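You operate a simulated robot arm through the tools that you are given. There is no shell and no other tool.

You are at the controls of a simulated two-armed robot. One attempt, no reset.

JOB
Stop the inlet's drip: fit the new seal ring under the hose union.
Fine: the washer is off; shut the tap first, screw the union down by its ribs, open the tap last.
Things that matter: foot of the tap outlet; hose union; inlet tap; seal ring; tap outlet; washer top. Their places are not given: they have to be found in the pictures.

It is judged by the outcome, as a careful person would: the job done as asked, and still so three seconds after it is handed in. It fails if anything else is knocked over, pushed out of place, dropped, spilled or broken. Lids that push on must go on centred and level and be pressed home; caps that screw on are set level and turned clockwise until they are tight.

ROBOT AND FRAMES
Two 7-joint arms with fingered hands on one trunk that stands fixed in place. Base frame: the origin is at the foot of the trunk, x ahead of it, y to its left, z up. Units: mm, rad, N and s.
The left shoulder is at [50, 214, 869], the right one opposite. With the tool pointing down near the work surface each hand reaches from about 440 to 900 mm from the base axis, measured 20 degrees to its own side. Payload 3 kg a hand.
The TCP of each hand is the grasp point between the finger pads, 26 mm short of the fingertips. In the tool frame z runs along the fingers and y along their closing line. The gripper opens to 132 mm; its body begins 73 mm behind the TCP. The gripper is a hand of 3 fingers: y runs from the thumb to the fingers, the wrist lies at [0, 0, -229] in the tool frame, and closing takes about 1.5 s.
Orientation is told as [roll, pitch, yaw] about the base's x, y, z axes, in that order, counted from this pose: with the fingers straight down and closing along the base's y, the tool's x points along the base's -x, its y along +y and its z along -z.

CONTROLS
- The arms move only by the tool move_arm. It takes "left_motion", "right_motion" or both (then of equal length, played together; a hand with none holds still); each is a list of rows, each a list of 2 entries, a list of its own where there are three numbers: the shift along the base's x, y, z in units of 25 mm (1.0 is 25 mm), then the turn, a rotation vector about the base's x, y, z in units of 8 degrees (1.0 is 8 degrees). In form: [[[x, y, z], [ax, ay, az]], ...]. A call has 1 to 20 rows; each row shifts and turns the commanded pose from where the row before left it. "left_claw" and "right_claw" are, for a hand that has rows, the closure in counts, from 0 (fully open) to 255 (shut), set as the call begins (left out, the last holds). A call with a number of a shift or a turn outside -1 to 1 is refused whole. Rows are played at 5 a second. More than 50 mm and 0.15 rad between two rows, or a gripper value outside its range, and nothing of the call is played. Where a pose cannot be reached the arm comes as near as it can. A force on the tool above 90 N (or 10 N above the force at the start of the call, whichever is more), or a blocked arm, ends the call early, and 0.2 s more pass. Each finger travels about 72 mm/s and halts on what it meets, pressing with about 24 N; the grip force reading is that of the motor and also rises with nothing between the fingers. The clock runs only during rows and for 0.2 s after the last one: add rows that do not move to give the fingers time. The reply holds the time, the measured pose of the TCP, the force on the tool along the base axes, the opening and the grip force, in the units named above and with some noise, with the torque about the TCP (base axes, N m) and any sound that the robot's microphone picked up, and new pictures: "pictures" is both (left out), scene, wrist or none (wrist: the cameras of the hands that moved).
- Cameras (640 x 400 px; columns grow to the right, rows downward): "scene" is now at [35.8, 15.2, 1503.6]; the picture's right is [0.16, -0.99, 0.00], its down [-0.60, -0.10, -0.79] and it looks along [0.78, 0.13, -0.61] (base axes); focal length 284 px, centre (320, 200). "left" rides on the left gripper at [-62, 3, -92] in its tool frame; the picture's right is [-0.05, -1.00, 0.00], its down [0.83, -0.04, -0.56] and it looks along [0.55, -0.03, 0.83] (tool axes); focal length 230 px, centre (320, 200). "right" rides on the right gripper at [62, 3, -92] in its tool frame; the picture's right is [-0.05, 1.00, 0.00], its down [-0.83, -0.04, -0.56] and it looks along [-0.55, -0.03, 0.83] (tool axes); focal length 230 px, centre (320, 200).
- finger_targets(finger1, finger2, thumb_bend, hand): sets how far each is bent, from 0 (flat) to 1 (curled in); at 0.3 the hand is open as for a grip, at 0.7 the pads meet at the TCP. One left out holds its place. A second passes; each finger stops where it meets its share of the squeeze, and holds until it gets a number again. A gripper value or a shape takes the hand back. It gives what a move gives, with no picture; readings hold the bend of each and the force on the fingers (four entries, about 0 where the hand has none), thumb and palm.
- grasp_type(shape, hand): the hand has 3 fingers and takes this shape, open, in about a second: jaw (thumb against the fingers, like two jaws); tri (thumb and two fingers); tip (a fingertip pinch); poke (one finger out to press); point (the index stretched); flat (the hand flat); cup (the hand cupped); fist (a fist). The gripper value then closes the fingers along that shape, each until it touches; the sizes above hold for jaw. It gives what a move gives, with no picture.
- head_to(pan, tilt): turns the head with the scene camera to pan (to the left, within 1.501 rad either way) and tilt (down, from -0.506 to 1.204), counted from straight ahead of the robot. It gives what a move gives, and a new picture of the scene camera.
- probe_pixels(camera, pixels): there is no depth. For up to 12 entries [column, row, z] of the newest picture of that camera ("zoom" is the newest enlarged one), the place [x, y] in the base frame at which the ray of that pixel passes the height z, good to about 2 mm. No time passes.
- enlarge(camera, box): a new picture of the part [left, top, right, bottom] of that camera's present view, enlarged. No time passes.
- close_job(): hands the job in; it is judged then, once.

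Leave the grippers open and the arms clear of the work at the hand-in unless told otherwise.

The tools are called after ">>>" by a JSON object that holds its "op" and its "data". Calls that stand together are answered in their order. move_arm: Moves the arms, as the interface text tells. Its arguments: {"type":"object","properties":{"left_motion":{"type":"array","items":{"type":"array"}},"left_claw":{"type":"number"},"right_motion":{"type":"array","items":{"type":"array"}},"right_claw":{"type":"number"},"pictures":{"type":"string","enum":["both","scene","wrist","none"]}},"required":[]} The other tools are called the same way: grasp_type (shape, hand) gives the hand a shape; finger_targets (finger1, finger2, thumb_bend, hand) moves the fingers one by one; head_to (pan, tilt) turns the head that bears the scene camera; probe_pixels (camera, pixels) gives the place at which the rays of pixels pass given heights; enlarge (camera, box) takes an enlarged picture of a part of a camera's view; close_job () hands the job in.

At the start:

```text
time: 0.0
left_tcp_pos: [496.2, 194.4, 1225.7]
left_tcp_rot: [0.0, 0.0, -0.052]
left_contact_force: [-0.1, 0.2, -0.5]
left_wrist_torque: [-0.01, -0.01, 0.03]
left_width: 131.7
left_finger_force: 0.0
left_shape: jaw
left_bend: [0.3, 0.3, 0.3]
left_finger forces: [0.0, 0.1, 0.0, 0.1, 0.1, 0.0]
right_tcp_pos: [454.5, -279.1, 1224.7]
right_tcp_rot: [0.0, 0.0, -0.05]
right_contact_force: [-0.6, 0.1, 0.2]
right_wrist_torque: [-0.01, 0.01, 0.01]
right_width: 131.8
right_finger_force: 0.0
right_shape: jaw
right_bend: [0.3, 0.3, 0.3]
right_finger forces: [0.0, 0.0, 0.0, 0.0, 0.0, 0.1]
head pan, tilt (commanded): [0.166, 0.656]
```

scene: 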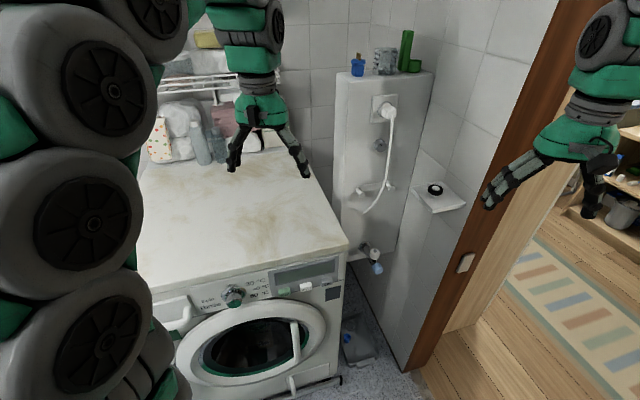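
right: 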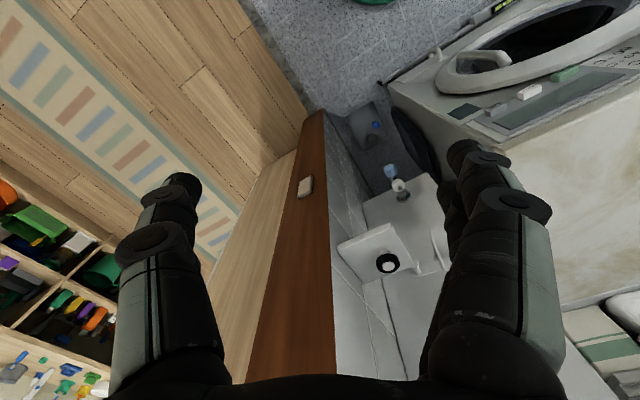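
left: 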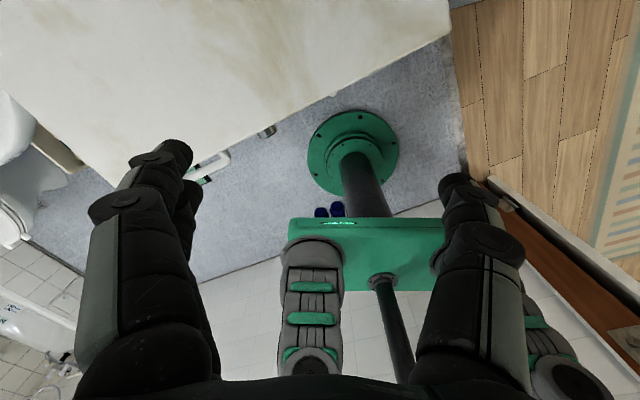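

I see the washing machine in the middle, a white wall column with a hose to its right, a small shelf with a black ring near (435,190), and something tap-like near (372,255). I will enlarge these areas.

>>> {"op": "enlarge", "data": {"camera": "scene", "box": [330, 160, 490, 290]}}

>>> {"op": "enlarge", "data": {"camera": "right", "box": [330, 140, 470, 300]}}

>>> {"op": "enlarge", "data": {"camera": "scene", "box": [330, 20, 450, 220]}}

```text
3.08 times, centred on (410, 225) of scene
```

zoom: 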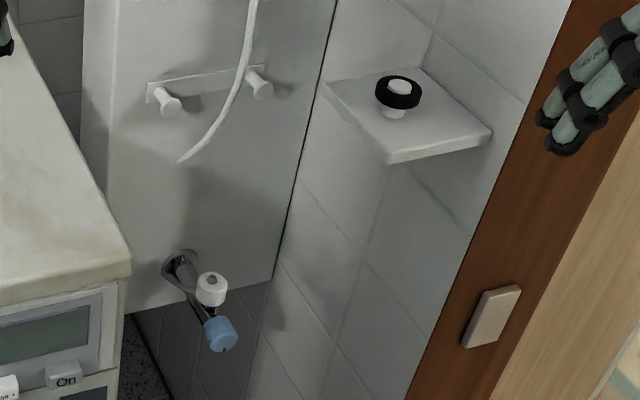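

```text
2.50 times, centred on (400, 220) of right
```

zoom: 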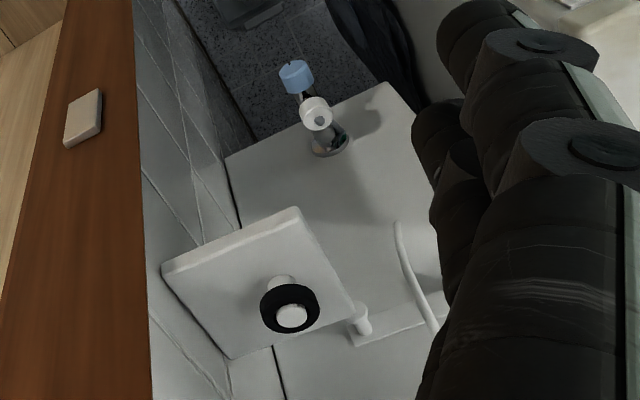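

```text
2.00 times, centred on (390, 120) of scene
```

zoom: 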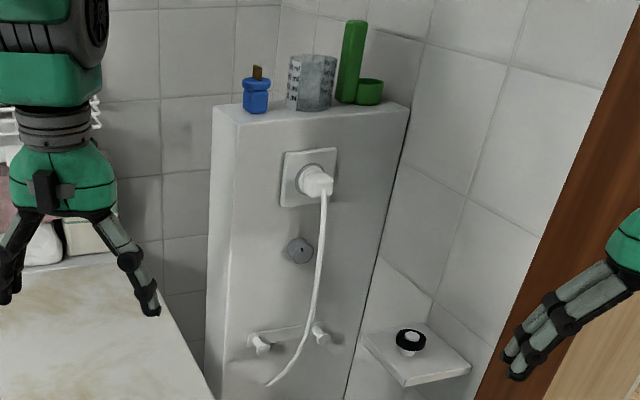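

The ring sits on a small white post on the shelf; on the column there's a chrome fitting with a white cylinder and a blue cylinder. I will turn the head towards it for a better view.

>>> {"op": "head_to", "data": {"pan": -0.1, "tilt": 0.8}}

```text
time: 0.8
left_tcp_pos: [497.4, 194.4, 1224.4]
left_tcp_rot: [0.0, -0.001, -0.05]
left_contact_force: [0.0, 0.5, -0.8]
left_wrist_torque: [-0.01, -0.03, 0.01]
left_width: 131.8
left_finger_force: 0.0
left_shape: jaw
left_bend: [0.3, 0.3, 0.3]
left_finger forces: [0.0, 0.0, 0.0, 0.0, 0.0, 0.0]
right_tcp_pos: [455.3, -278.9, 1224.4]
right_tcp_rot: [-0.001, 0.0, -0.051]
right_contact_force: [0.0, 0.2, 0.8]
right_wrist_torque: [-0.02, 0.03, -0.01]
right_width: 131.8
right_finger_force: 0.1
right_shape: jaw
right_bend: [0.3, 0.3, 0.3]
right_finger forces: [0.0, 0.1, 0.0, 0.1, 0.0, 0.0]
head pan, tilt (commanded): [-0.099, 0.799]
```

scene: 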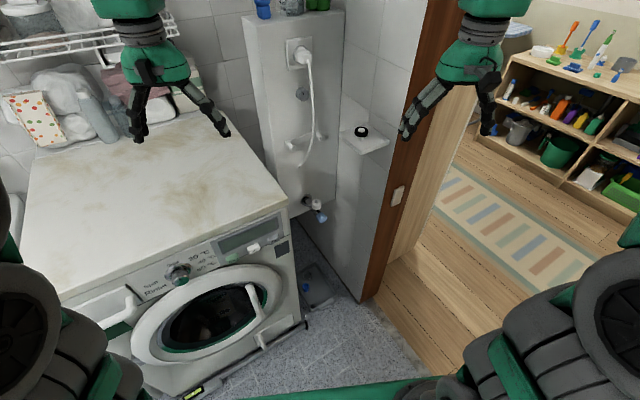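

>>> {"op": "enlarge", "data": {"camera": "scene", "box": [280, 170, 360, 220]}}

>>> {"op": "enlarge", "data": {"camera": "scene", "box": [280, 210, 400, 330]}}

>>> {"op": "enlarge", "data": {"camera": "scene", "box": [320, 100, 420, 170]}}

>>> {"op": "enlarge", "data": {"camera": "scene", "box": [90, 210, 310, 400]}}

```text
8.00 times, centred on (320, 195) of scene
```

zoom: 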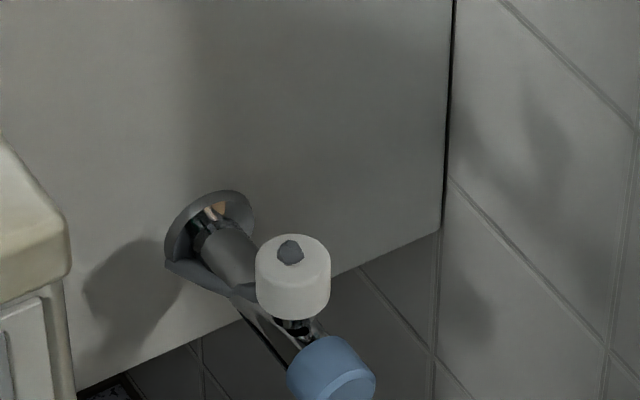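

```text
3.33 times, centred on (340, 270) of scene
```

zoom: 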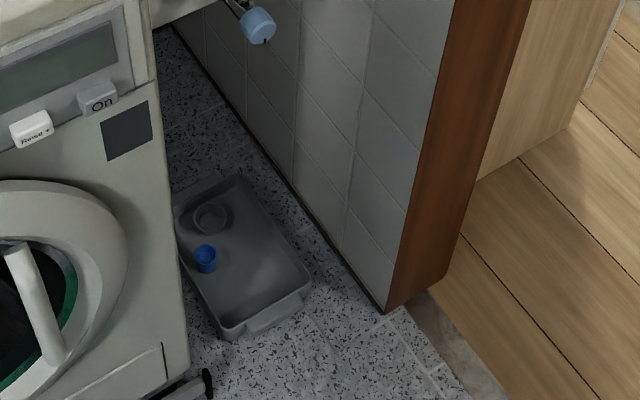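

```text
5.71 times, centred on (370, 135) of scene
```

zoom: 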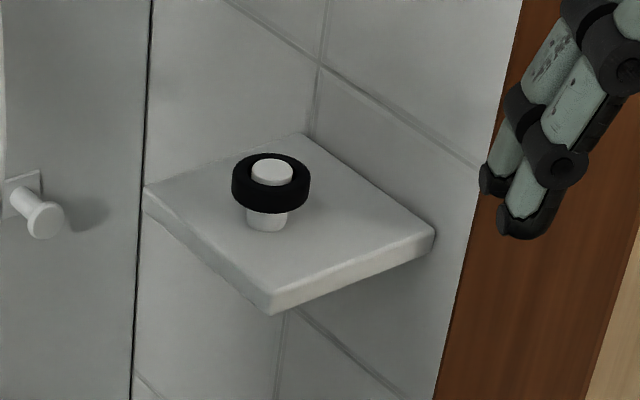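

```text
2.11 times, centred on (200, 305) of scene
```

zoom: 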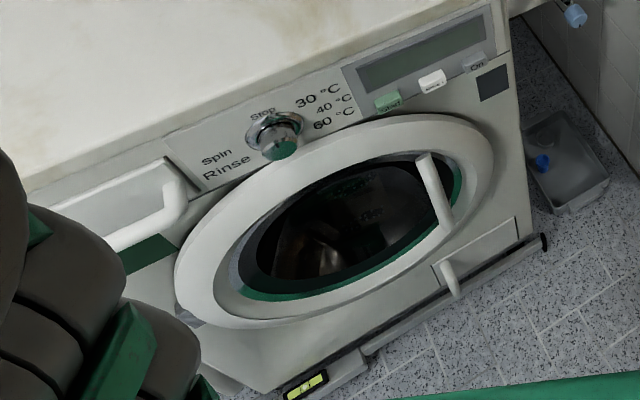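

I will triangulate the ring, the white part and the blue part from the scene and the right wrist camera.

>>> {"op": "probe_pixels", "data": {"camera": "scene", "pixels": [[361.2, 132.4, 800], [361.2, 132.4, 900], [361.2, 132.4, 1000], [316.6, 204.4, 500], [316.6, 204.4, 600], [316.6, 204.4, 700], [316.6, 204.4, 800], [321.3, 216.3, 500], [321.3, 216.3, 600], [321.3, 216.3, 700], [250, 200, 850], [271, 207, 850]]}}

>>> {"op": "probe_pixels", "data": {"camera": "right", "pixels": [[388, 263, 800], [388, 263, 900], [388, 263, 1000], [400, 186, 500], [400, 186, 600], [400, 186, 700], [400, 186, 800], [390.4, 171.2, 500], [390.4, 171.2, 600], [390.4, 171.2, 700]]}}

```text
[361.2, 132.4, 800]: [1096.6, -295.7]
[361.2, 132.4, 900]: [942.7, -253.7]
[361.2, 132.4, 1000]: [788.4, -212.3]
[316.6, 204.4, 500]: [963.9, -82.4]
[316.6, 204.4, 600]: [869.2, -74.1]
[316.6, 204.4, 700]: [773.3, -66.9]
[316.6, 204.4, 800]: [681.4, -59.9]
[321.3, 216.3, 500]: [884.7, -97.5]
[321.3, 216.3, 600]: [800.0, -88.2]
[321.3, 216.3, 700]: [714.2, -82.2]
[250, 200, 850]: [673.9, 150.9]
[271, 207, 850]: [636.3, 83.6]
```

```text
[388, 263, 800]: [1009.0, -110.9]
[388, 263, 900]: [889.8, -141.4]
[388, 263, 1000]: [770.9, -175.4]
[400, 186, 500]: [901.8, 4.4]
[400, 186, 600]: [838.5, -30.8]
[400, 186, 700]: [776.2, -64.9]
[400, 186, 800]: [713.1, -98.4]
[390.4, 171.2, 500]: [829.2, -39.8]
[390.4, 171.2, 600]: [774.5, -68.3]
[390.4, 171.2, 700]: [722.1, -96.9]
```

The ring is near (711,-192,1050) and the tap near (775,-66,700). Now I find the washer's top height from its front right corner: about (289,203) in the scene, and (450,36) in the left camera.

>>> {"op": "probe_pixels", "data": {"camera": "scene", "pixels": [[288, 203, 750], [288, 203, 800], [288, 203, 850], [288, 203, 900], [20, 297, 850], [225, 110, 850], [45, 145, 850]]}}

>>> {"op": "probe_pixels", "data": {"camera": "left", "pixels": [[450, 34, 750], [450, 34, 800], [450, 34, 850], [450, 34, 900]]}}

>>> {"op": "enlarge", "data": {"camera": "left", "box": [0, 0, 640, 400]}}

>>> {"op": "enlarge", "data": {"camera": "scene", "box": [0, 20, 340, 230]}}

```text
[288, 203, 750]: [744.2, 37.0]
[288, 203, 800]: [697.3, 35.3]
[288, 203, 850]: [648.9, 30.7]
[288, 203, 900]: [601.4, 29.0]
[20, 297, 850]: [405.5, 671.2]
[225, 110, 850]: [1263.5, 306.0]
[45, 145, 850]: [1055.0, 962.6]
```

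```text
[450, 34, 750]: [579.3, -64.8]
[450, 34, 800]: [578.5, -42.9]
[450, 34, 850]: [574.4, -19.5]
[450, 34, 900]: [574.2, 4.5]
```

```text
1.00 times, centred on (320, 200) of left (not enlarged: the box is as wide or as high as the picture)
```

zoom: 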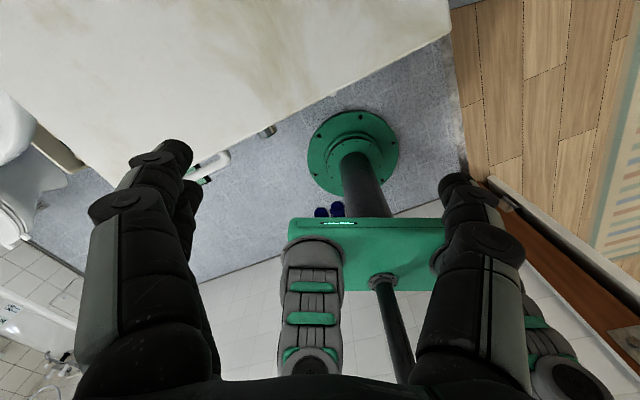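

```text
1.88 times, centred on (170, 125) of scene
```

zoom: 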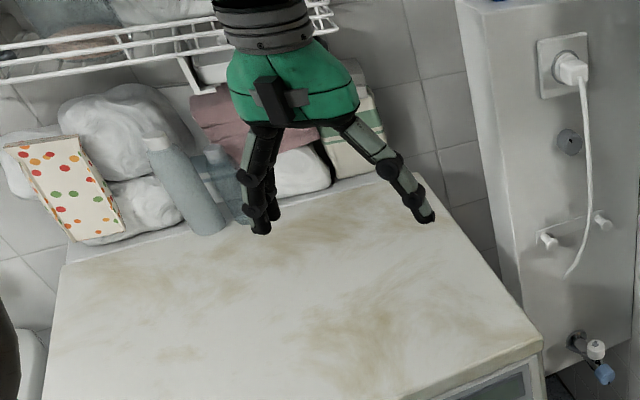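

The washer top appears to be near z=930. Now the shelf's corners: (339.4,132.7), (366.5,123.3), (389.8,140.6), (361.2,153.4) in the scene picture, at candidate heights, plus the ring and post base.

>>> {"op": "probe_pixels", "data": {"camera": "scene", "pixels": [[339.4, 132.7, 1030], [366.5, 123.3, 1030], [389.8, 140.6, 1030], [361.2, 153.4, 1030], [361.2, 132.4, 1050], [360.7, 139, 1030], [308, 290, 0], [335, 265, 0], [300, 295, 0]]}}

>>> {"op": "probe_pixels", "data": {"camera": "right", "pixels": [[337.2, 246, 1030], [388, 222, 1030], [414, 262, 1030], [361, 283, 1030], [388, 263, 1050]]}}

```text
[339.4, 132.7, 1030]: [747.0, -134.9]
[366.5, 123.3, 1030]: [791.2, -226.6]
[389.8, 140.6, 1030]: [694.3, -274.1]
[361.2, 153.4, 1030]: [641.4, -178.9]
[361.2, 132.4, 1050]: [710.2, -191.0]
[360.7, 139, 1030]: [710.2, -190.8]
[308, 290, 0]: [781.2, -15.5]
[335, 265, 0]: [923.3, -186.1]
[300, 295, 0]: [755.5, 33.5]
```

```text
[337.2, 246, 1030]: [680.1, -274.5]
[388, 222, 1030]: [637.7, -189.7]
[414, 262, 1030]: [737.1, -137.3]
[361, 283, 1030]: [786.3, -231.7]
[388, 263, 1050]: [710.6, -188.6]
```

The shelf's top is at z≈1030 with corners about (743,-136), (789,-229), (690,-274), (640,-184). Enlarged pictures look sharp, so I enlarge the tap more strongly from both cameras.

>>> {"op": "enlarge", "data": {"camera": "scene", "box": [295, 185, 335, 225]}}

>>> {"op": "enlarge", "data": {"camera": "right", "box": [375, 155, 425, 210]}}

>>> {"op": "enlarge", "data": {"camera": "scene", "box": [295, 260, 350, 315]}}

>>> {"op": "enlarge", "data": {"camera": "scene", "box": [0, 60, 120, 150]}}

```text
10.00 times, centred on (315, 205) of scene
```

zoom: 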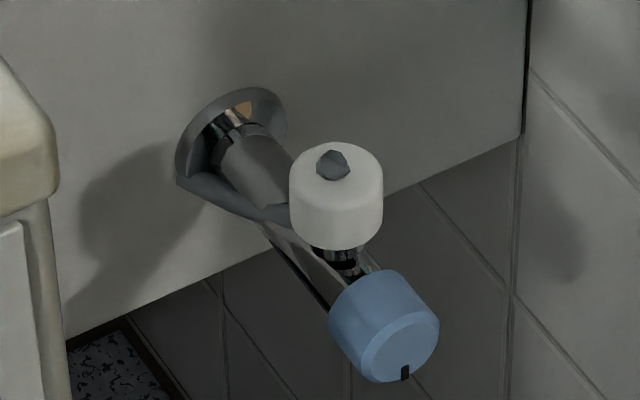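

```text
7.27 times, centred on (400, 182) of right
```

zoom: 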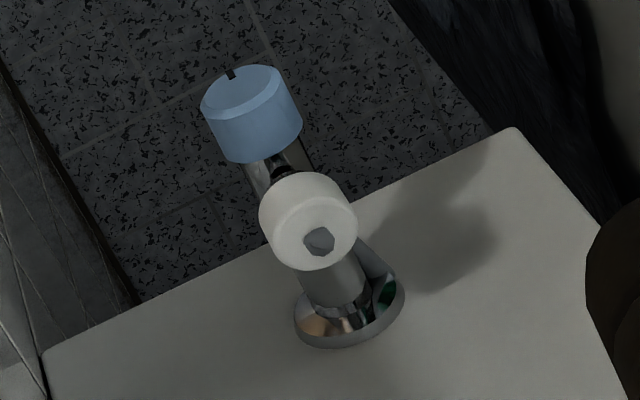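

```text
7.27 times, centred on (322, 288) of scene
```

zoom: 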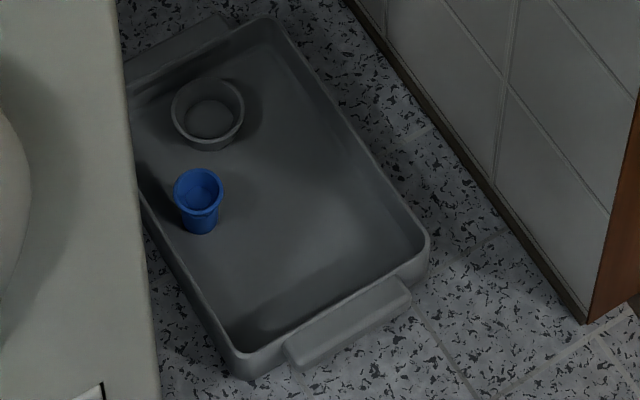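

```text
4.44 times, centred on (60, 105) of scene
```

zoom: 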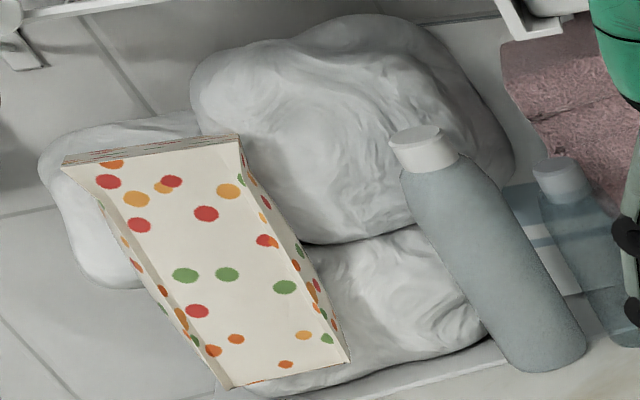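

The blue cylinder with the black mark on the pipe's end looks like the tap's handle, and the white cap with a grey stub on top of threads is the hose union on an upright outlet. I zoom in further on the handle's mark, the union and the ring.

>>> {"op": "enlarge", "data": {"camera": "scene", "box": [311, 195, 329, 225]}}

>>> {"op": "enlarge", "data": {"camera": "right", "box": [382, 160, 412, 205]}}

>>> {"op": "enlarge", "data": {"camera": "scene", "box": [345, 120, 378, 145]}}

>>> {"op": "enlarge", "data": {"camera": "scene", "box": [240, 0, 440, 130]}}

```text
13.33 times, centred on (320, 210) of scene
```

zoom: 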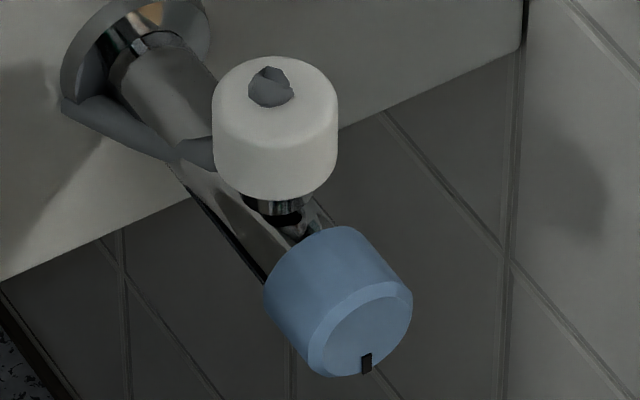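

```text
8.89 times, centred on (397, 182) of right
```

zoom: 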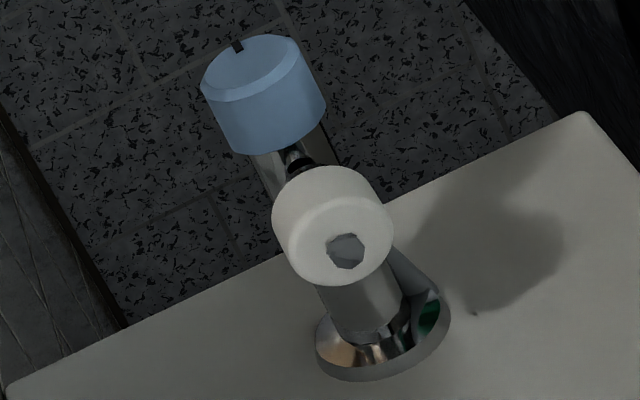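

```text
16.00 times, centred on (362, 132) of scene
```

zoom: 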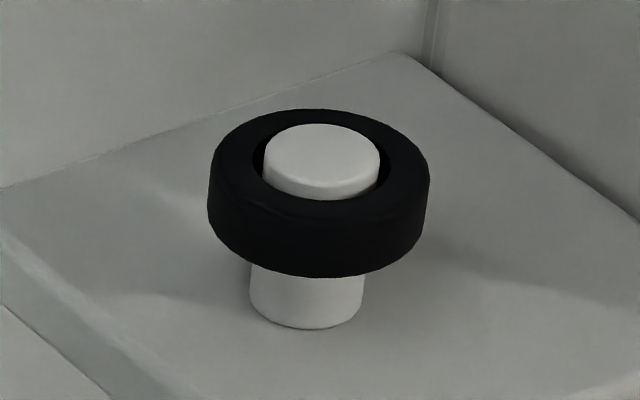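

```text
3.08 times, centred on (340, 65) of scene
```

zoom: 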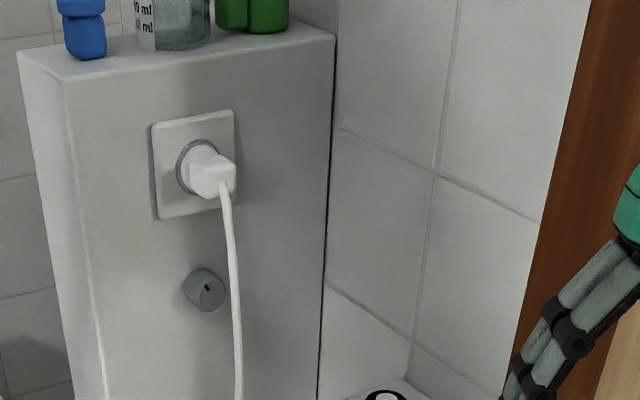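

The handle's black mark points down just now. I measure the handle's face centre, the union's top, ring top, and door frame foot with both cameras.

>>> {"op": "probe_pixels", "data": {"camera": "scene", "pixels": [[323.15, 219.75, 640], [323.15, 219.75, 660], [323.15, 219.75, 680], [316.6, 202.5, 690], [316.6, 202.5, 710], [316.6, 202.5, 730], [362, 129.6, 1060], [362, 129.6, 1070], [362, 298, 0], [340, 65, 1000]]}}

>>> {"op": "probe_pixels", "data": {"camera": "right", "pixels": [[389.1, 166.8, 640], [389.1, 166.8, 660], [389.1, 166.8, 680], [399.2, 186.8, 690], [399.2, 186.8, 710], [399.2, 186.8, 730]]}}

>>> {"op": "enlarge", "data": {"camera": "right", "box": [372, 245, 404, 281]}}

```text
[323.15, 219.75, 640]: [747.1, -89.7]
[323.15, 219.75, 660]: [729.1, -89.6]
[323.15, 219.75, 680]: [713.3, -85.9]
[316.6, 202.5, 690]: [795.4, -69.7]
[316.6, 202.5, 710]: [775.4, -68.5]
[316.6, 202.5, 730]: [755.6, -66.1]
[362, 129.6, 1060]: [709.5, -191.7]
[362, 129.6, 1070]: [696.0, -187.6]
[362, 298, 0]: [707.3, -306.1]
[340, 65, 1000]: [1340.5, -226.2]
```

```text
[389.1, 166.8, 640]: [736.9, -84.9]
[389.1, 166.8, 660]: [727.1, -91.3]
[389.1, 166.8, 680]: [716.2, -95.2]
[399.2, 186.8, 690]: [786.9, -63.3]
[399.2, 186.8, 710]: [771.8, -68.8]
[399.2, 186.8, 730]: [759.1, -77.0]
```

```text
11.11 times, centred on (388, 263) of right
```

zoom: 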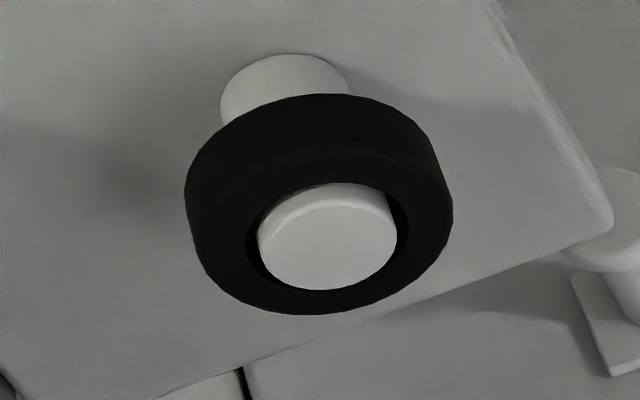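

The handle's face centre is near (727,-90,662), pointing along (-0.91,-0.41), and the union's top is near (773,-69,711). I start by lowering the right hand straight down in free space, well in front of the shelf and the frame.

>>> {"op": "move_arm", "data": {"right_motion": [[[0, 0, -1], [0, 0, 0]], [[0, 0, -1], [0, 0, 0]], [[0, 0, -1], [0, 0, 0]], [[0, 0, -1], [0, 0, 0]], [[0, 0, -1], [0, 0, 0]], [[0, 0, -1], [0, 0, 0]], [[0, 0, -1], [0, 0, 0]], [[0, 0, -1], [0, 0, 0]], [[0, 0, -1], [0, 0, 0]], [[0, 0, -1], [0, 0, 0]]], "pictures": "both"}}

```text
time: 3.0
left_tcp_pos: [497.3, 194.6, 1224.3]
left_tcp_rot: [0.0, 0.002, -0.052]
left_contact_force: [0.2, 0.5, 0.1]
left_wrist_torque: [0.02, -0.01, 0.02]
left_width: 132.0
left_finger_force: 0.2
left_shape: jaw
left_bend: [0.3, 0.3, 0.3]
left_finger forces: [0.1, 0.0, 0.1, 0.1, 0.1, 0.0]
right_tcp_pos: [453.3, -276.8, 973.5]
right_tcp_rot: [-0.001, -0.001, -0.051]
right_contact_force: [0.2, -0.2, 0.4]
right_wrist_torque: [-0.01, 0.0, 0.0]
right_width: 131.9
right_finger_force: 0.0
right_shape: jaw
right_bend: [0.3, 0.3, 0.3]
right_finger forces: [0.0, 0.0, 0.0, 0.0, 0.0, 0.0]
head pan, tilt (commanded): [-0.099, 0.799]
```

scene: 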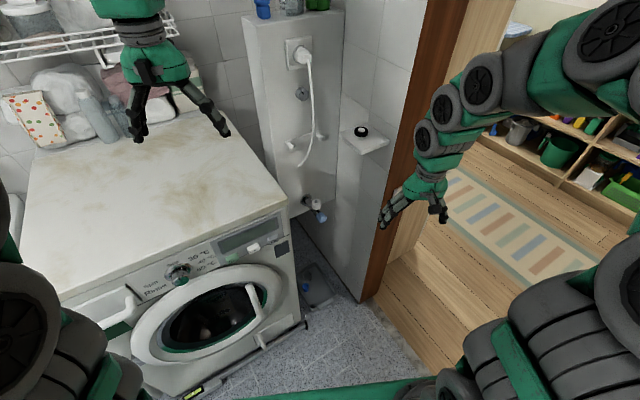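
right: 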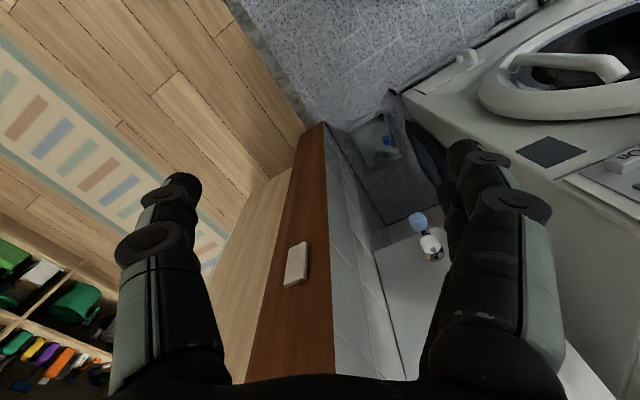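

The right elbow swings out to the right, clear of everything. I lower a bit more, and then pitch the hand so that its fingers point forward, staying below the shelf and in front of the washer's corner.

>>> {"op": "move_arm", "data": {"right_motion": [[[0, 0, -1], [0, 0, 0]], [[0, 0, -1], [0, 0, 0]], [[0, 0, -1], [0, 0, 0]], [[0, 0, -1], [0, 0, 0]], [[0.48, 0.3, -0.58], [0, -1, 0]], [[0.48, 0.3, -0.58], [0, -1, 0]], [[0.48, 0.3, -0.58], [0, -1, 0]], [[0.48, 0.3, -0.58], [0, -1, 0]], [[0.48, 0.3, -0.58], [0, -1, 0]], [[0.48, 0.3, -0.58], [0, -1, 0]]], "pictures": "both"}}

```text
time: 5.2
left_tcp_pos: [497.3, 194.5, 1224.7]
left_tcp_rot: [-0.002, -0.002, -0.049]
left_contact_force: [-0.1, 0.5, 0.3]
left_wrist_torque: [-0.01, 0.03, 0.01]
left_width: 131.9
left_finger_force: 0.0
left_shape: jaw
left_bend: [0.3, 0.3, 0.3]
left_finger forces: [0.1, 0.1, 0.0, 0.0, 0.0, 0.1]
right_tcp_pos: [635.7, -254.1, 817.1]
right_tcp_rot: [0.058, -0.836, -0.075]
right_contact_force: [0.9, 0.5, 0.6]
right_wrist_torque: [0.02, -0.01, 0.02]
right_width: 132.0
right_finger_force: 0.0
right_shape: jaw
right_bend: [0.3, 0.3, 0.3]
right_finger forces: [0.0, 0.0, 0.0, 0.1, 0.0, 0.0]
right hand out of reach, approached as far as the arm can: row 7, 8, 9, 10
head pan, tilt (commanded): [-0.099, 0.799]
```

scene: 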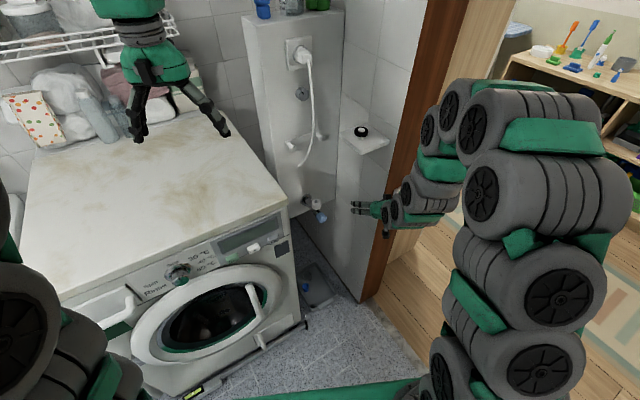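
right: 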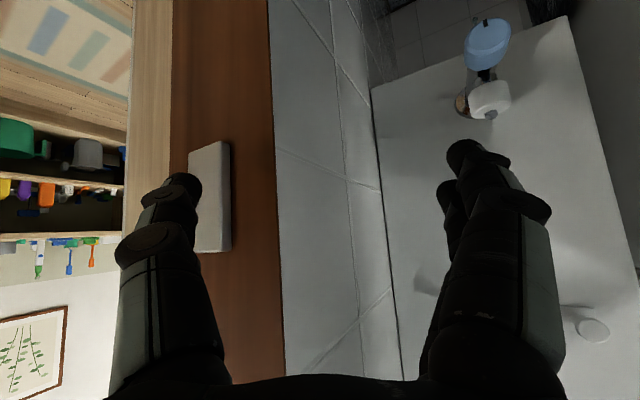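

The arm can't fold its wrist that close to the shoulder, so the hand is further forward than commanded. I make two small steps forward-left to learn where the commanded pose is.

>>> {"op": "move_arm", "data": {"right_motion": [[[0, 1, 0], [0, 0, 0]], [[0, 1, 0], [0, 0, 0]]], "pictures": "scene"}}

```text
time: 5.8
left_tcp_pos: [496.5, 194.5, 1224.6]
left_tcp_rot: [-0.001, 0.001, -0.052]
left_contact_force: [-0.5, 0.0, 0.0]
left_wrist_torque: [0.0, -0.02, 0.02]
left_width: 132.0
left_finger_force: 0.1
left_shape: jaw
left_bend: [0.3, 0.3, 0.3]
left_finger forces: [0.0, 0.0, 0.1, 0.0, 0.0, 0.0]
right_tcp_pos: [635.9, -202.3, 816.4]
right_tcp_rot: [0.055, -0.834, -0.075]
right_contact_force: [0.3, 0.1, 0.0]
right_wrist_torque: [0.0, -0.01, -0.02]
right_width: 131.9
right_finger_force: 0.0
right_shape: jaw
right_bend: [0.3, 0.3, 0.3]
right_finger forces: [0.1, 0.0, 0.0, 0.0, 0.0, 0.0]
head pan, tilt (commanded): [-0.099, 0.799]
```

scene: 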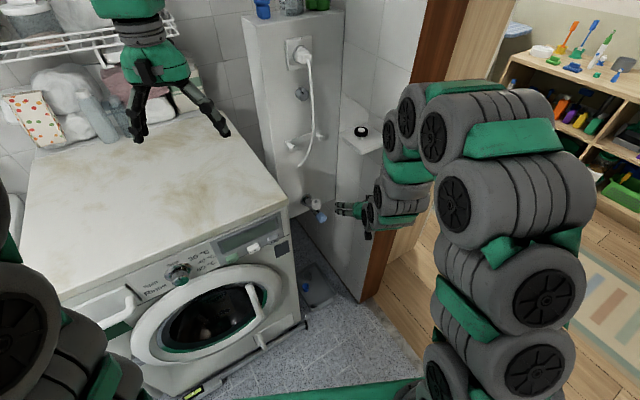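

The commanded pose follows the reached pose, good. Now TCP is (636,-202,816). I yaw 24° left while moving away from the wall, then pitch the fingers level, ending about 40 mm in front of the blue handle's face and above it.

>>> {"op": "move_arm", "data": {"right_motion": [[[0.05, 0.83, 0], [0, 0, 1]], [[0.05, 0.83, 0], [0, 0, 1]], [[0.05, 0.83, 0], [0, 0, 1]], [[0.333, 0.22, -0.173], [0.413, -0.911, 0]], [[0.333, 0.22, -0.173], [0.413, -0.911, 0]], [[0.333, 0.22, -0.173], [0.413, -0.911, 0]], [[0.333, 0.22, -0.173], [0.413, -0.911, 0]], [[0.333, 0.22, -0.173], [0.413, -0.911, 0]], [[0.333, 0.22, -0.173], [0.112, -0.246, 0]]], "pictures": "both"}}

```text
time: 7.8
left_tcp_pos: [495.5, 194.8, 1225.7]
left_tcp_rot: [-0.001, 0.0, -0.05]
left_contact_force: [0.1, -0.7, 0.0]
left_wrist_torque: [0.02, 0.02, 0.01]
left_width: 131.8
left_finger_force: 0.1
left_shape: jaw
left_bend: [0.3, 0.3, 0.3]
left_finger forces: [0.0, 0.1, 0.0, 0.0, 0.0, 0.1]
right_tcp_pos: [687.6, -105.4, 791.5]
right_tcp_rot: [1.67, -1.516, -1.249]
right_contact_force: [1.2, 0.0, -0.2]
right_wrist_torque: [0.03, 0.04, -0.01]
right_width: 131.8
right_finger_force: 0.1
right_shape: jaw
right_bend: [0.3, 0.3, 0.3]
right_finger forces: [0.0, 0.0, 0.0, 0.0, 0.0, 0.0]
right hand out of reach, approached as far as the arm can: row 5, 6
head pan, tilt (commanded): [-0.099, 0.799]
```

scene: 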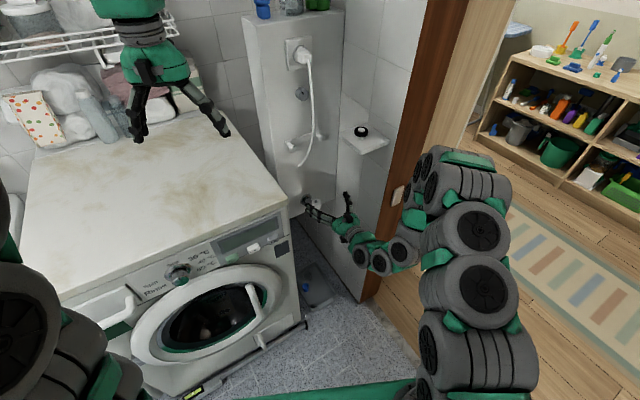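
right: 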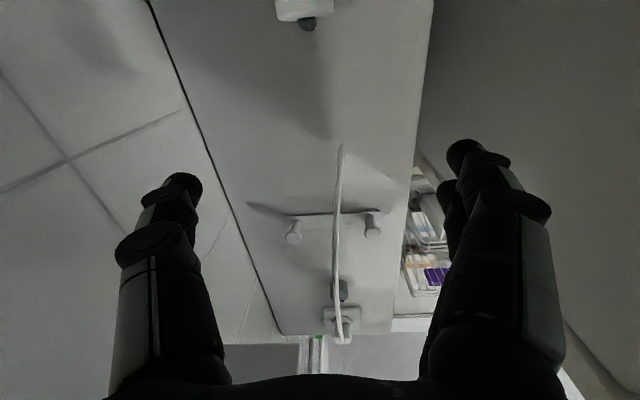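

The fingers now point along (0.91,0.41,0) with the closing line level. I pre-turn the hand -48° about its own axis to leave room for the clockwise shutting turn, then lower it to the handle's height, still in front of the handle.

>>> {"op": "move_arm", "data": {"right_motion": [[[0, 0, 0], [-0.911, -0.41, 0]], [[0, 0, 0], [-0.911, -0.41, 0]], [[0, 0, 0], [-0.911, -0.41, 0]], [[0, 0, 0], [-0.911, -0.41, 0]], [[0, 0, 0], [-0.911, -0.41, 0]], [[0, 0, 0], [-0.911, -0.41, 0]], [[0, 0, -1], [0, 0, 0]], [[0, 0, -1], [0, 0, 0]], [[0, 0, -1], [0, 0, 0]]], "pictures": "both"}}

```text
time: 9.8
left_tcp_pos: [497.2, 194.9, 1225.5]
left_tcp_rot: [0.0, 0.001, -0.051]
left_contact_force: [0.8, 0.2, 0.8]
left_wrist_torque: [0.01, 0.02, -0.01]
left_width: 131.8
left_finger_force: 0.1
left_shape: jaw
left_bend: [0.3, 0.3, 0.3]
left_finger forces: [0.1, 0.0, 0.1, 0.0, 0.0, 0.0]
right_tcp_pos: [688.0, -108.1, 714.8]
right_tcp_rot: [-1.577, -0.788, 2.002]
right_contact_force: [0.3, -0.1, 0.3]
right_wrist_torque: [-0.03, 0.0, -0.02]
right_width: 132.1
right_finger_force: 0.0
right_shape: jaw
right_bend: [0.3, 0.3, 0.3]
right_finger forces: [0.0, 0.0, 0.0, 0.0, 0.1, 0.0]
head pan, tilt (commanded): [-0.099, 0.799]
```

scene: 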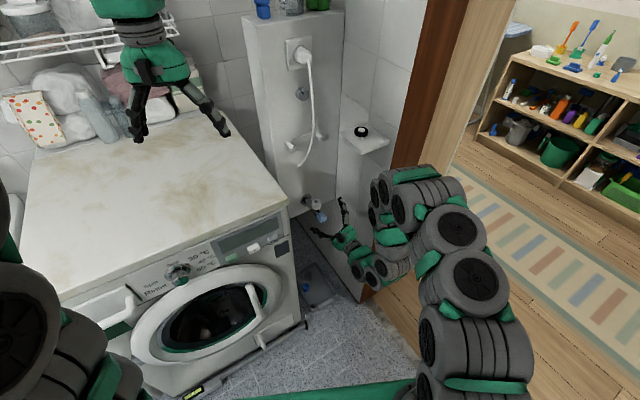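
right: 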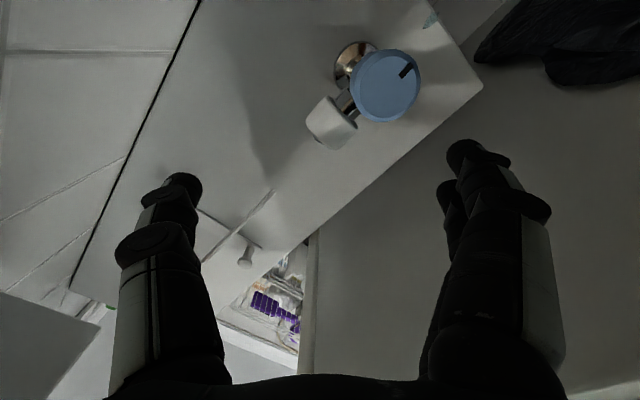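

The right wrist camera now sees the handle's face nearly head-on at (385,88) with its mark pointing away from the union, so downwards. I enlarge for a precise measurement.

>>> {"op": "enlarge", "data": {"camera": "right", "box": [290, 20, 450, 160]}}

>>> {"op": "enlarge", "data": {"camera": "scene", "box": [290, 180, 380, 260]}}

```text
2.86 times, centred on (370, 90) of right
```

zoom: 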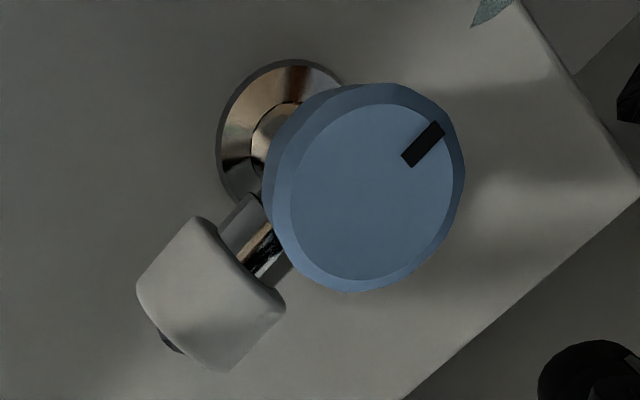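

```text
5.00 times, centred on (335, 220) of scene
```

zoom: 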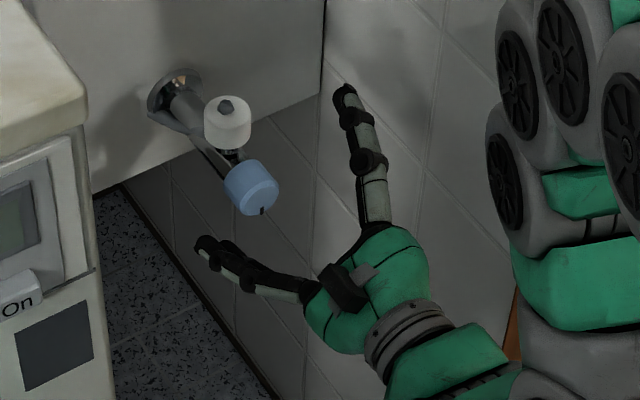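

I take the ray through the handle's face centre (387.5,84.8) of the right camera, and the union top, at several heights.

>>> {"op": "probe_pixels", "data": {"camera": "right", "pixels": [[387.5, 84.8, 650], [387.5, 84.8, 655], [387.5, 84.8, 660], [387.5, 84.8, 665], [387.5, 84.8, 670]]}}

>>> {"op": "probe_pixels", "data": {"camera": "scene", "pixels": [[323.15, 219.75, 650], [323.15, 219.75, 655], [323.15, 219.75, 660], [323.15, 219.75, 665], [323.15, 219.75, 670]]}}

```text
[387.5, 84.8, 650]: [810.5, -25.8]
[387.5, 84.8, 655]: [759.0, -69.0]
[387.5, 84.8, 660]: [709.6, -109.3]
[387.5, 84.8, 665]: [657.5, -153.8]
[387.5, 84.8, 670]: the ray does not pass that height
```

```text
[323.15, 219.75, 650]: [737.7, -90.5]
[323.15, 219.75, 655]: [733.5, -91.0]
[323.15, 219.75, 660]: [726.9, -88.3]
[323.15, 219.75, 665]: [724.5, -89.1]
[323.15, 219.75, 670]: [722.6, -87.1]
```

The handle's face centre is at about (731,-90,657.5). I lower the hand 57 mm to its axis and then advance 48 mm along it, so the fingertips just cover the handle's length.

>>> {"op": "move_arm", "data": {"right_motion": [[[0, 0, -1], [0, 0, 0]], [[0, 0, -1], [0, 0, 0]], [[0, 0, -0.29], [0, 0, 0]], [[0.6, 0.25, 0], [0, 0, 0]], [[0.6, 0.25, 0], [0, 0, 0]], [[0.568, 0.248, 0], [0, 0, 0]]], "pictures": "both"}}

>>> {"op": "enlarge", "data": {"camera": "scene", "box": [290, 180, 380, 260]}}

```text
time: 11.2
left_tcp_pos: [497.5, 194.7, 1224.5]
left_tcp_rot: [0.001, 0.0, -0.051]
left_contact_force: [0.3, 0.1, -0.1]
left_wrist_torque: [0.0, 0.04, 0.01]
left_width: 131.9
left_finger_force: 0.1
left_shape: jaw
left_bend: [0.3, 0.3, 0.3]
left_finger forces: [0.0, 0.0, 0.1, 0.1, 0.1, 0.0]
right_tcp_pos: [732.6, -87.5, 659.4]
right_tcp_rot: [-1.576, -0.79, 1.996]
right_contact_force: [-0.4, -0.1, 0.3]
right_wrist_torque: [-0.02, 0.02, 0.01]
right_width: 131.9
right_finger_force: 0.1
right_shape: jaw
right_bend: [0.3, 0.3, 0.3]
right_finger forces: [0.0, 0.0, 0.1, 0.0, 0.0, 0.1]
head pan, tilt (commanded): [-0.099, 0.799]
```

scene: 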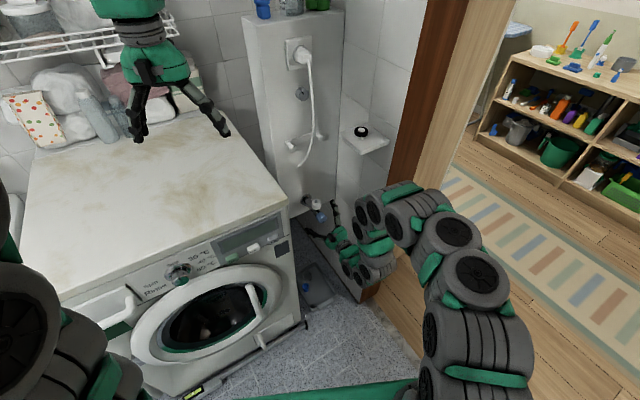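
right: 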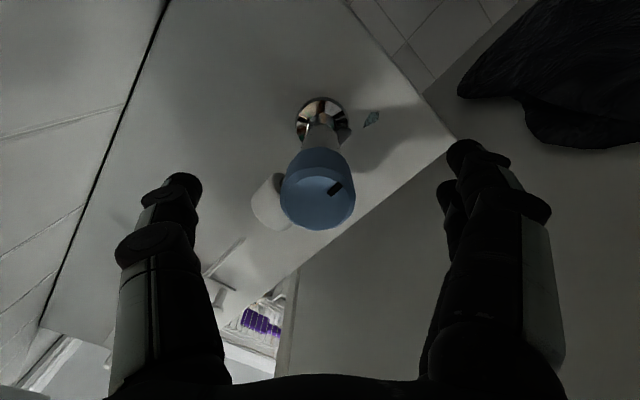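

```text
5.00 times, centred on (335, 220) of scene
```

zoom: 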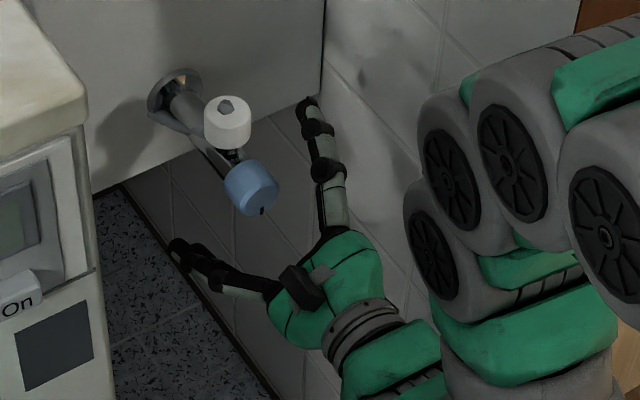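

The handle lies centred between thumb and fingers. I close the right hand on it and let time pass.

>>> {"op": "move_arm", "data": {"right_motion": [[[0, 0, 0], [0, 0, 0]], [[0, 0, 0], [0, 0, 0]], [[0, 0, 0], [0, 0, 0]], [[0, 0, 0], [0, 0, 0]], [[0, 0, 0], [0, 0, 0]], [[0, 0, 0], [0, 0, 0]], [[0, 0, 0], [0, 0, 0]]], "right_claw": 255, "pictures": "both"}}

>>> {"op": "enlarge", "data": {"camera": "scene", "box": [290, 180, 380, 260]}}

```text
time: 12.8
left_tcp_pos: [497.1, 194.1, 1224.9]
left_tcp_rot: [-0.001, -0.001, -0.05]
left_contact_force: [-0.4, 0.4, -1.1]
left_wrist_torque: [0.0, 0.01, 0.03]
left_width: 131.9
left_finger_force: 0.0
left_shape: jaw
left_bend: [0.3, 0.3, 0.3]
left_finger forces: [0.0, 0.0, 0.1, 0.0, 0.0, 0.0]
right_tcp_pos: [732.1, -87.8, 659.2]
right_tcp_rot: [-1.576, -0.788, 1.998]
right_contact_force: [3.9, 1.4, 0.3]
right_wrist_torque: [-0.01, 0.01, 0.02]
right_width: 27.8
right_finger_force: 23.8
right_shape: jaw
right_bend: [0.73, 0.73, 0.7]
right_finger forces: [11.1, 10.9, 0.0, 0.1, 21.4, 0.1]
head pan, tilt (commanded): [-0.099, 0.799]
```

scene: 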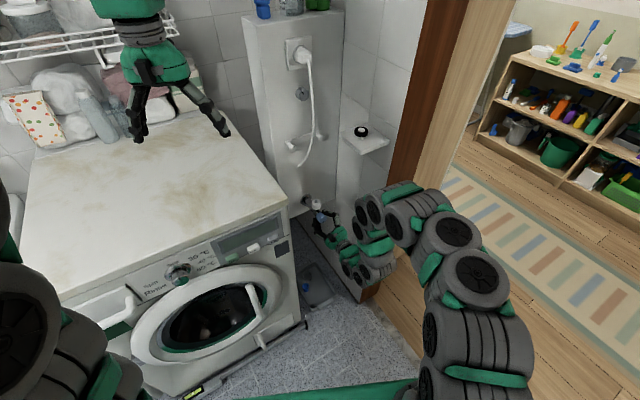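
right: 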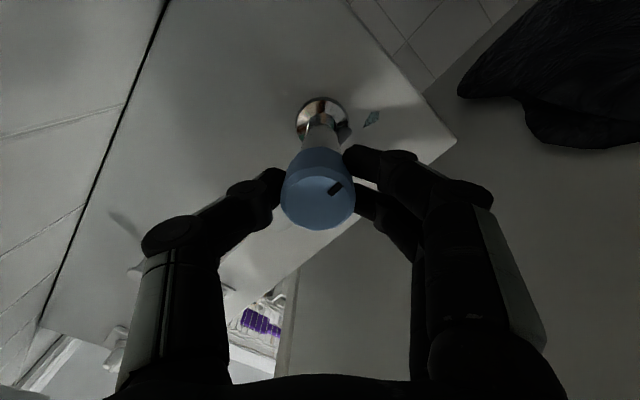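

```text
5.00 times, centred on (335, 220) of scene
```

zoom: 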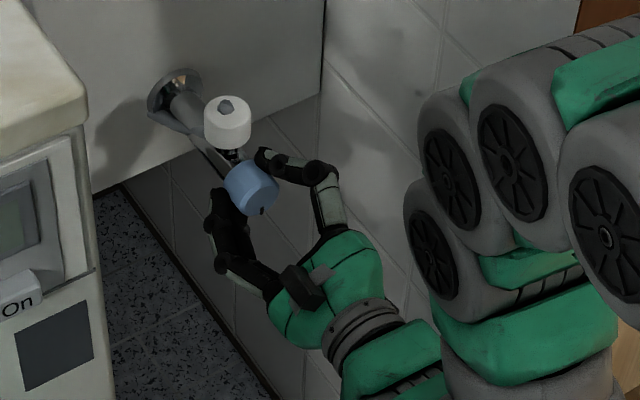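

The grip is even (11+11 N against 21 N). I turn it clockwise (as seen from the front, positive about the forward axis) by 24° to begin with and read the torque.

>>> {"op": "move_arm", "data": {"right_motion": [[[0, 0, 0], [0.911, 0.41, 0]], [[0, 0, 0], [0.911, 0.41, 0]], [[0, 0, 0], [0.911, 0.41, 0]]], "pictures": "both"}}

>>> {"op": "enlarge", "data": {"camera": "right", "box": [260, 80, 400, 260]}}

```text
time: 13.6
left_tcp_pos: [496.6, 194.2, 1225.3]
left_tcp_rot: [0.001, 0.0, -0.05]
left_contact_force: [0.1, 0.3, 0.5]
left_wrist_torque: [-0.02, 0.0, 0.0]
left_width: 132.0
left_finger_force: 0.1
left_shape: jaw
left_bend: [0.3, 0.3, 0.3]
left_finger forces: [0.0, 0.0, 0.0, 0.1, 0.1, 0.1]
right_tcp_pos: [730.1, -87.5, 659.7]
right_tcp_rot: [-1.583, -1.208, 2.006]
right_contact_force: [10.5, 4.2, 1.7]
right_wrist_torque: [-0.04, 0.02, 0.05]
right_width: 27.2
right_finger_force: 24.0
right_shape: jaw
right_bend: [0.73, 0.73, 0.7]
right_finger forces: [10.6, 10.4, 0.0, 0.1, 21.8, 0.0]
head pan, tilt (commanded): [-0.099, 0.799]
```

scene: 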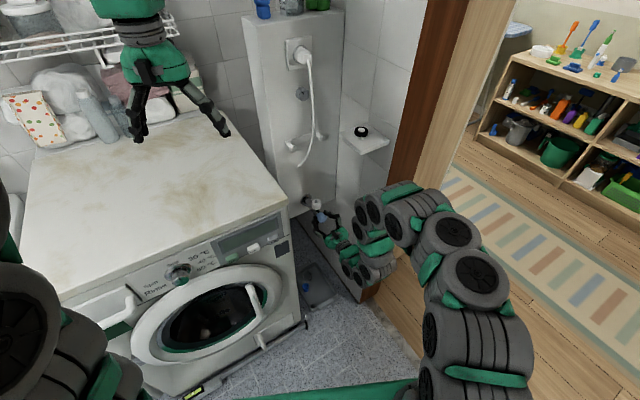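
right: 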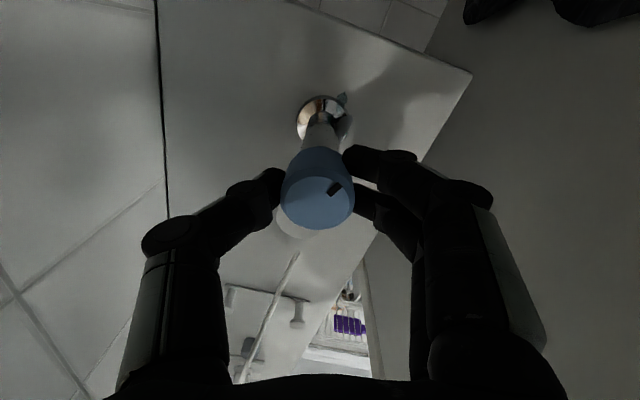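

```text
2.22 times, centred on (330, 170) of right
```

zoom: 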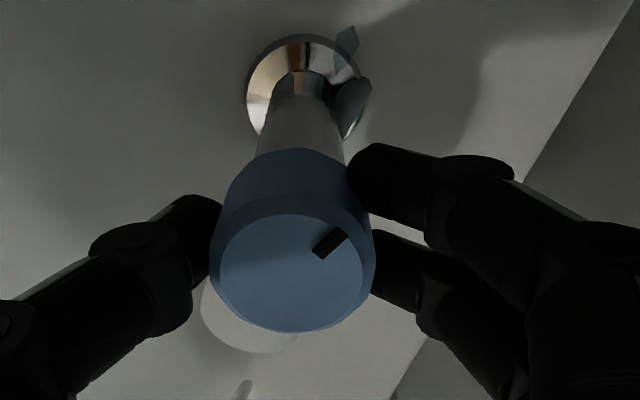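

The handle turns along with the hand (the mark keeps its place in the hand's view) with little torque. The tool has drifted back 2 mm, so I correct that slightly while turning another 32°.

>>> {"op": "move_arm", "data": {"right_motion": [[[0.03, 0.014, 0], [0.911, 0.41, 0]], [[0.03, 0.014, 0], [0.911, 0.41, 0]], [[0.03, 0.014, 0], [0.911, 0.41, 0]], [[0, 0, 0], [0.911, 0.41, 0]]], "pictures": "wrist"}}

>>> {"op": "enlarge", "data": {"camera": "right", "box": [260, 80, 400, 260]}}

```text
time: 14.6
left_tcp_pos: [496.2, 194.4, 1226.8]
left_tcp_rot: [0.0, 0.001, -0.051]
left_contact_force: [0.9, -0.4, 0.7]
left_wrist_torque: [0.02, 0.0, 0.0]
left_width: 131.9
left_finger_force: 0.0
left_shape: jaw
left_bend: [0.3, 0.3, 0.3]
left_finger forces: [0.1, 0.0, 0.0, 0.0, 0.0, 0.0]
right_tcp_pos: [733.1, -87.4, 658.5]
right_tcp_rot: [1.587, -1.376, -1.167]
right_contact_force: [-16.1, -2.2, 13.3]
right_wrist_torque: [0.08, -0.25, 0.24]
right_width: 28.2
right_finger_force: 24.4
right_shape: jaw
right_bend: [0.73, 0.73, 0.71]
right_finger forces: [13.7, 16.9, 0.0, 0.0, 22.0, 0.1]
head pan, tilt (commanded): [-0.099, 0.799]
```

right: 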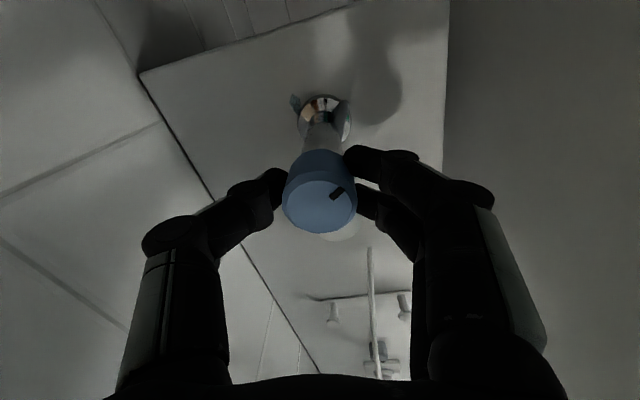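

```text
2.22 times, centred on (330, 170) of right
```

zoom: 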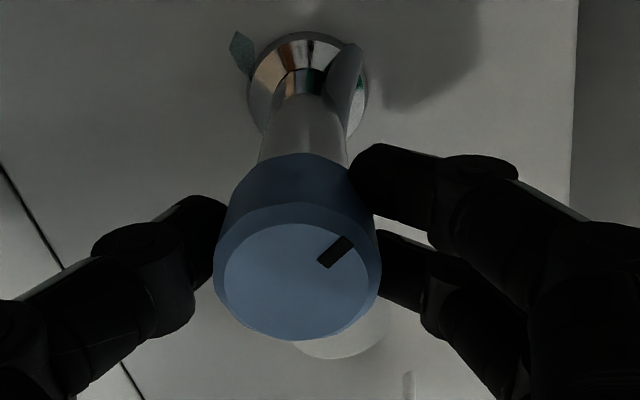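

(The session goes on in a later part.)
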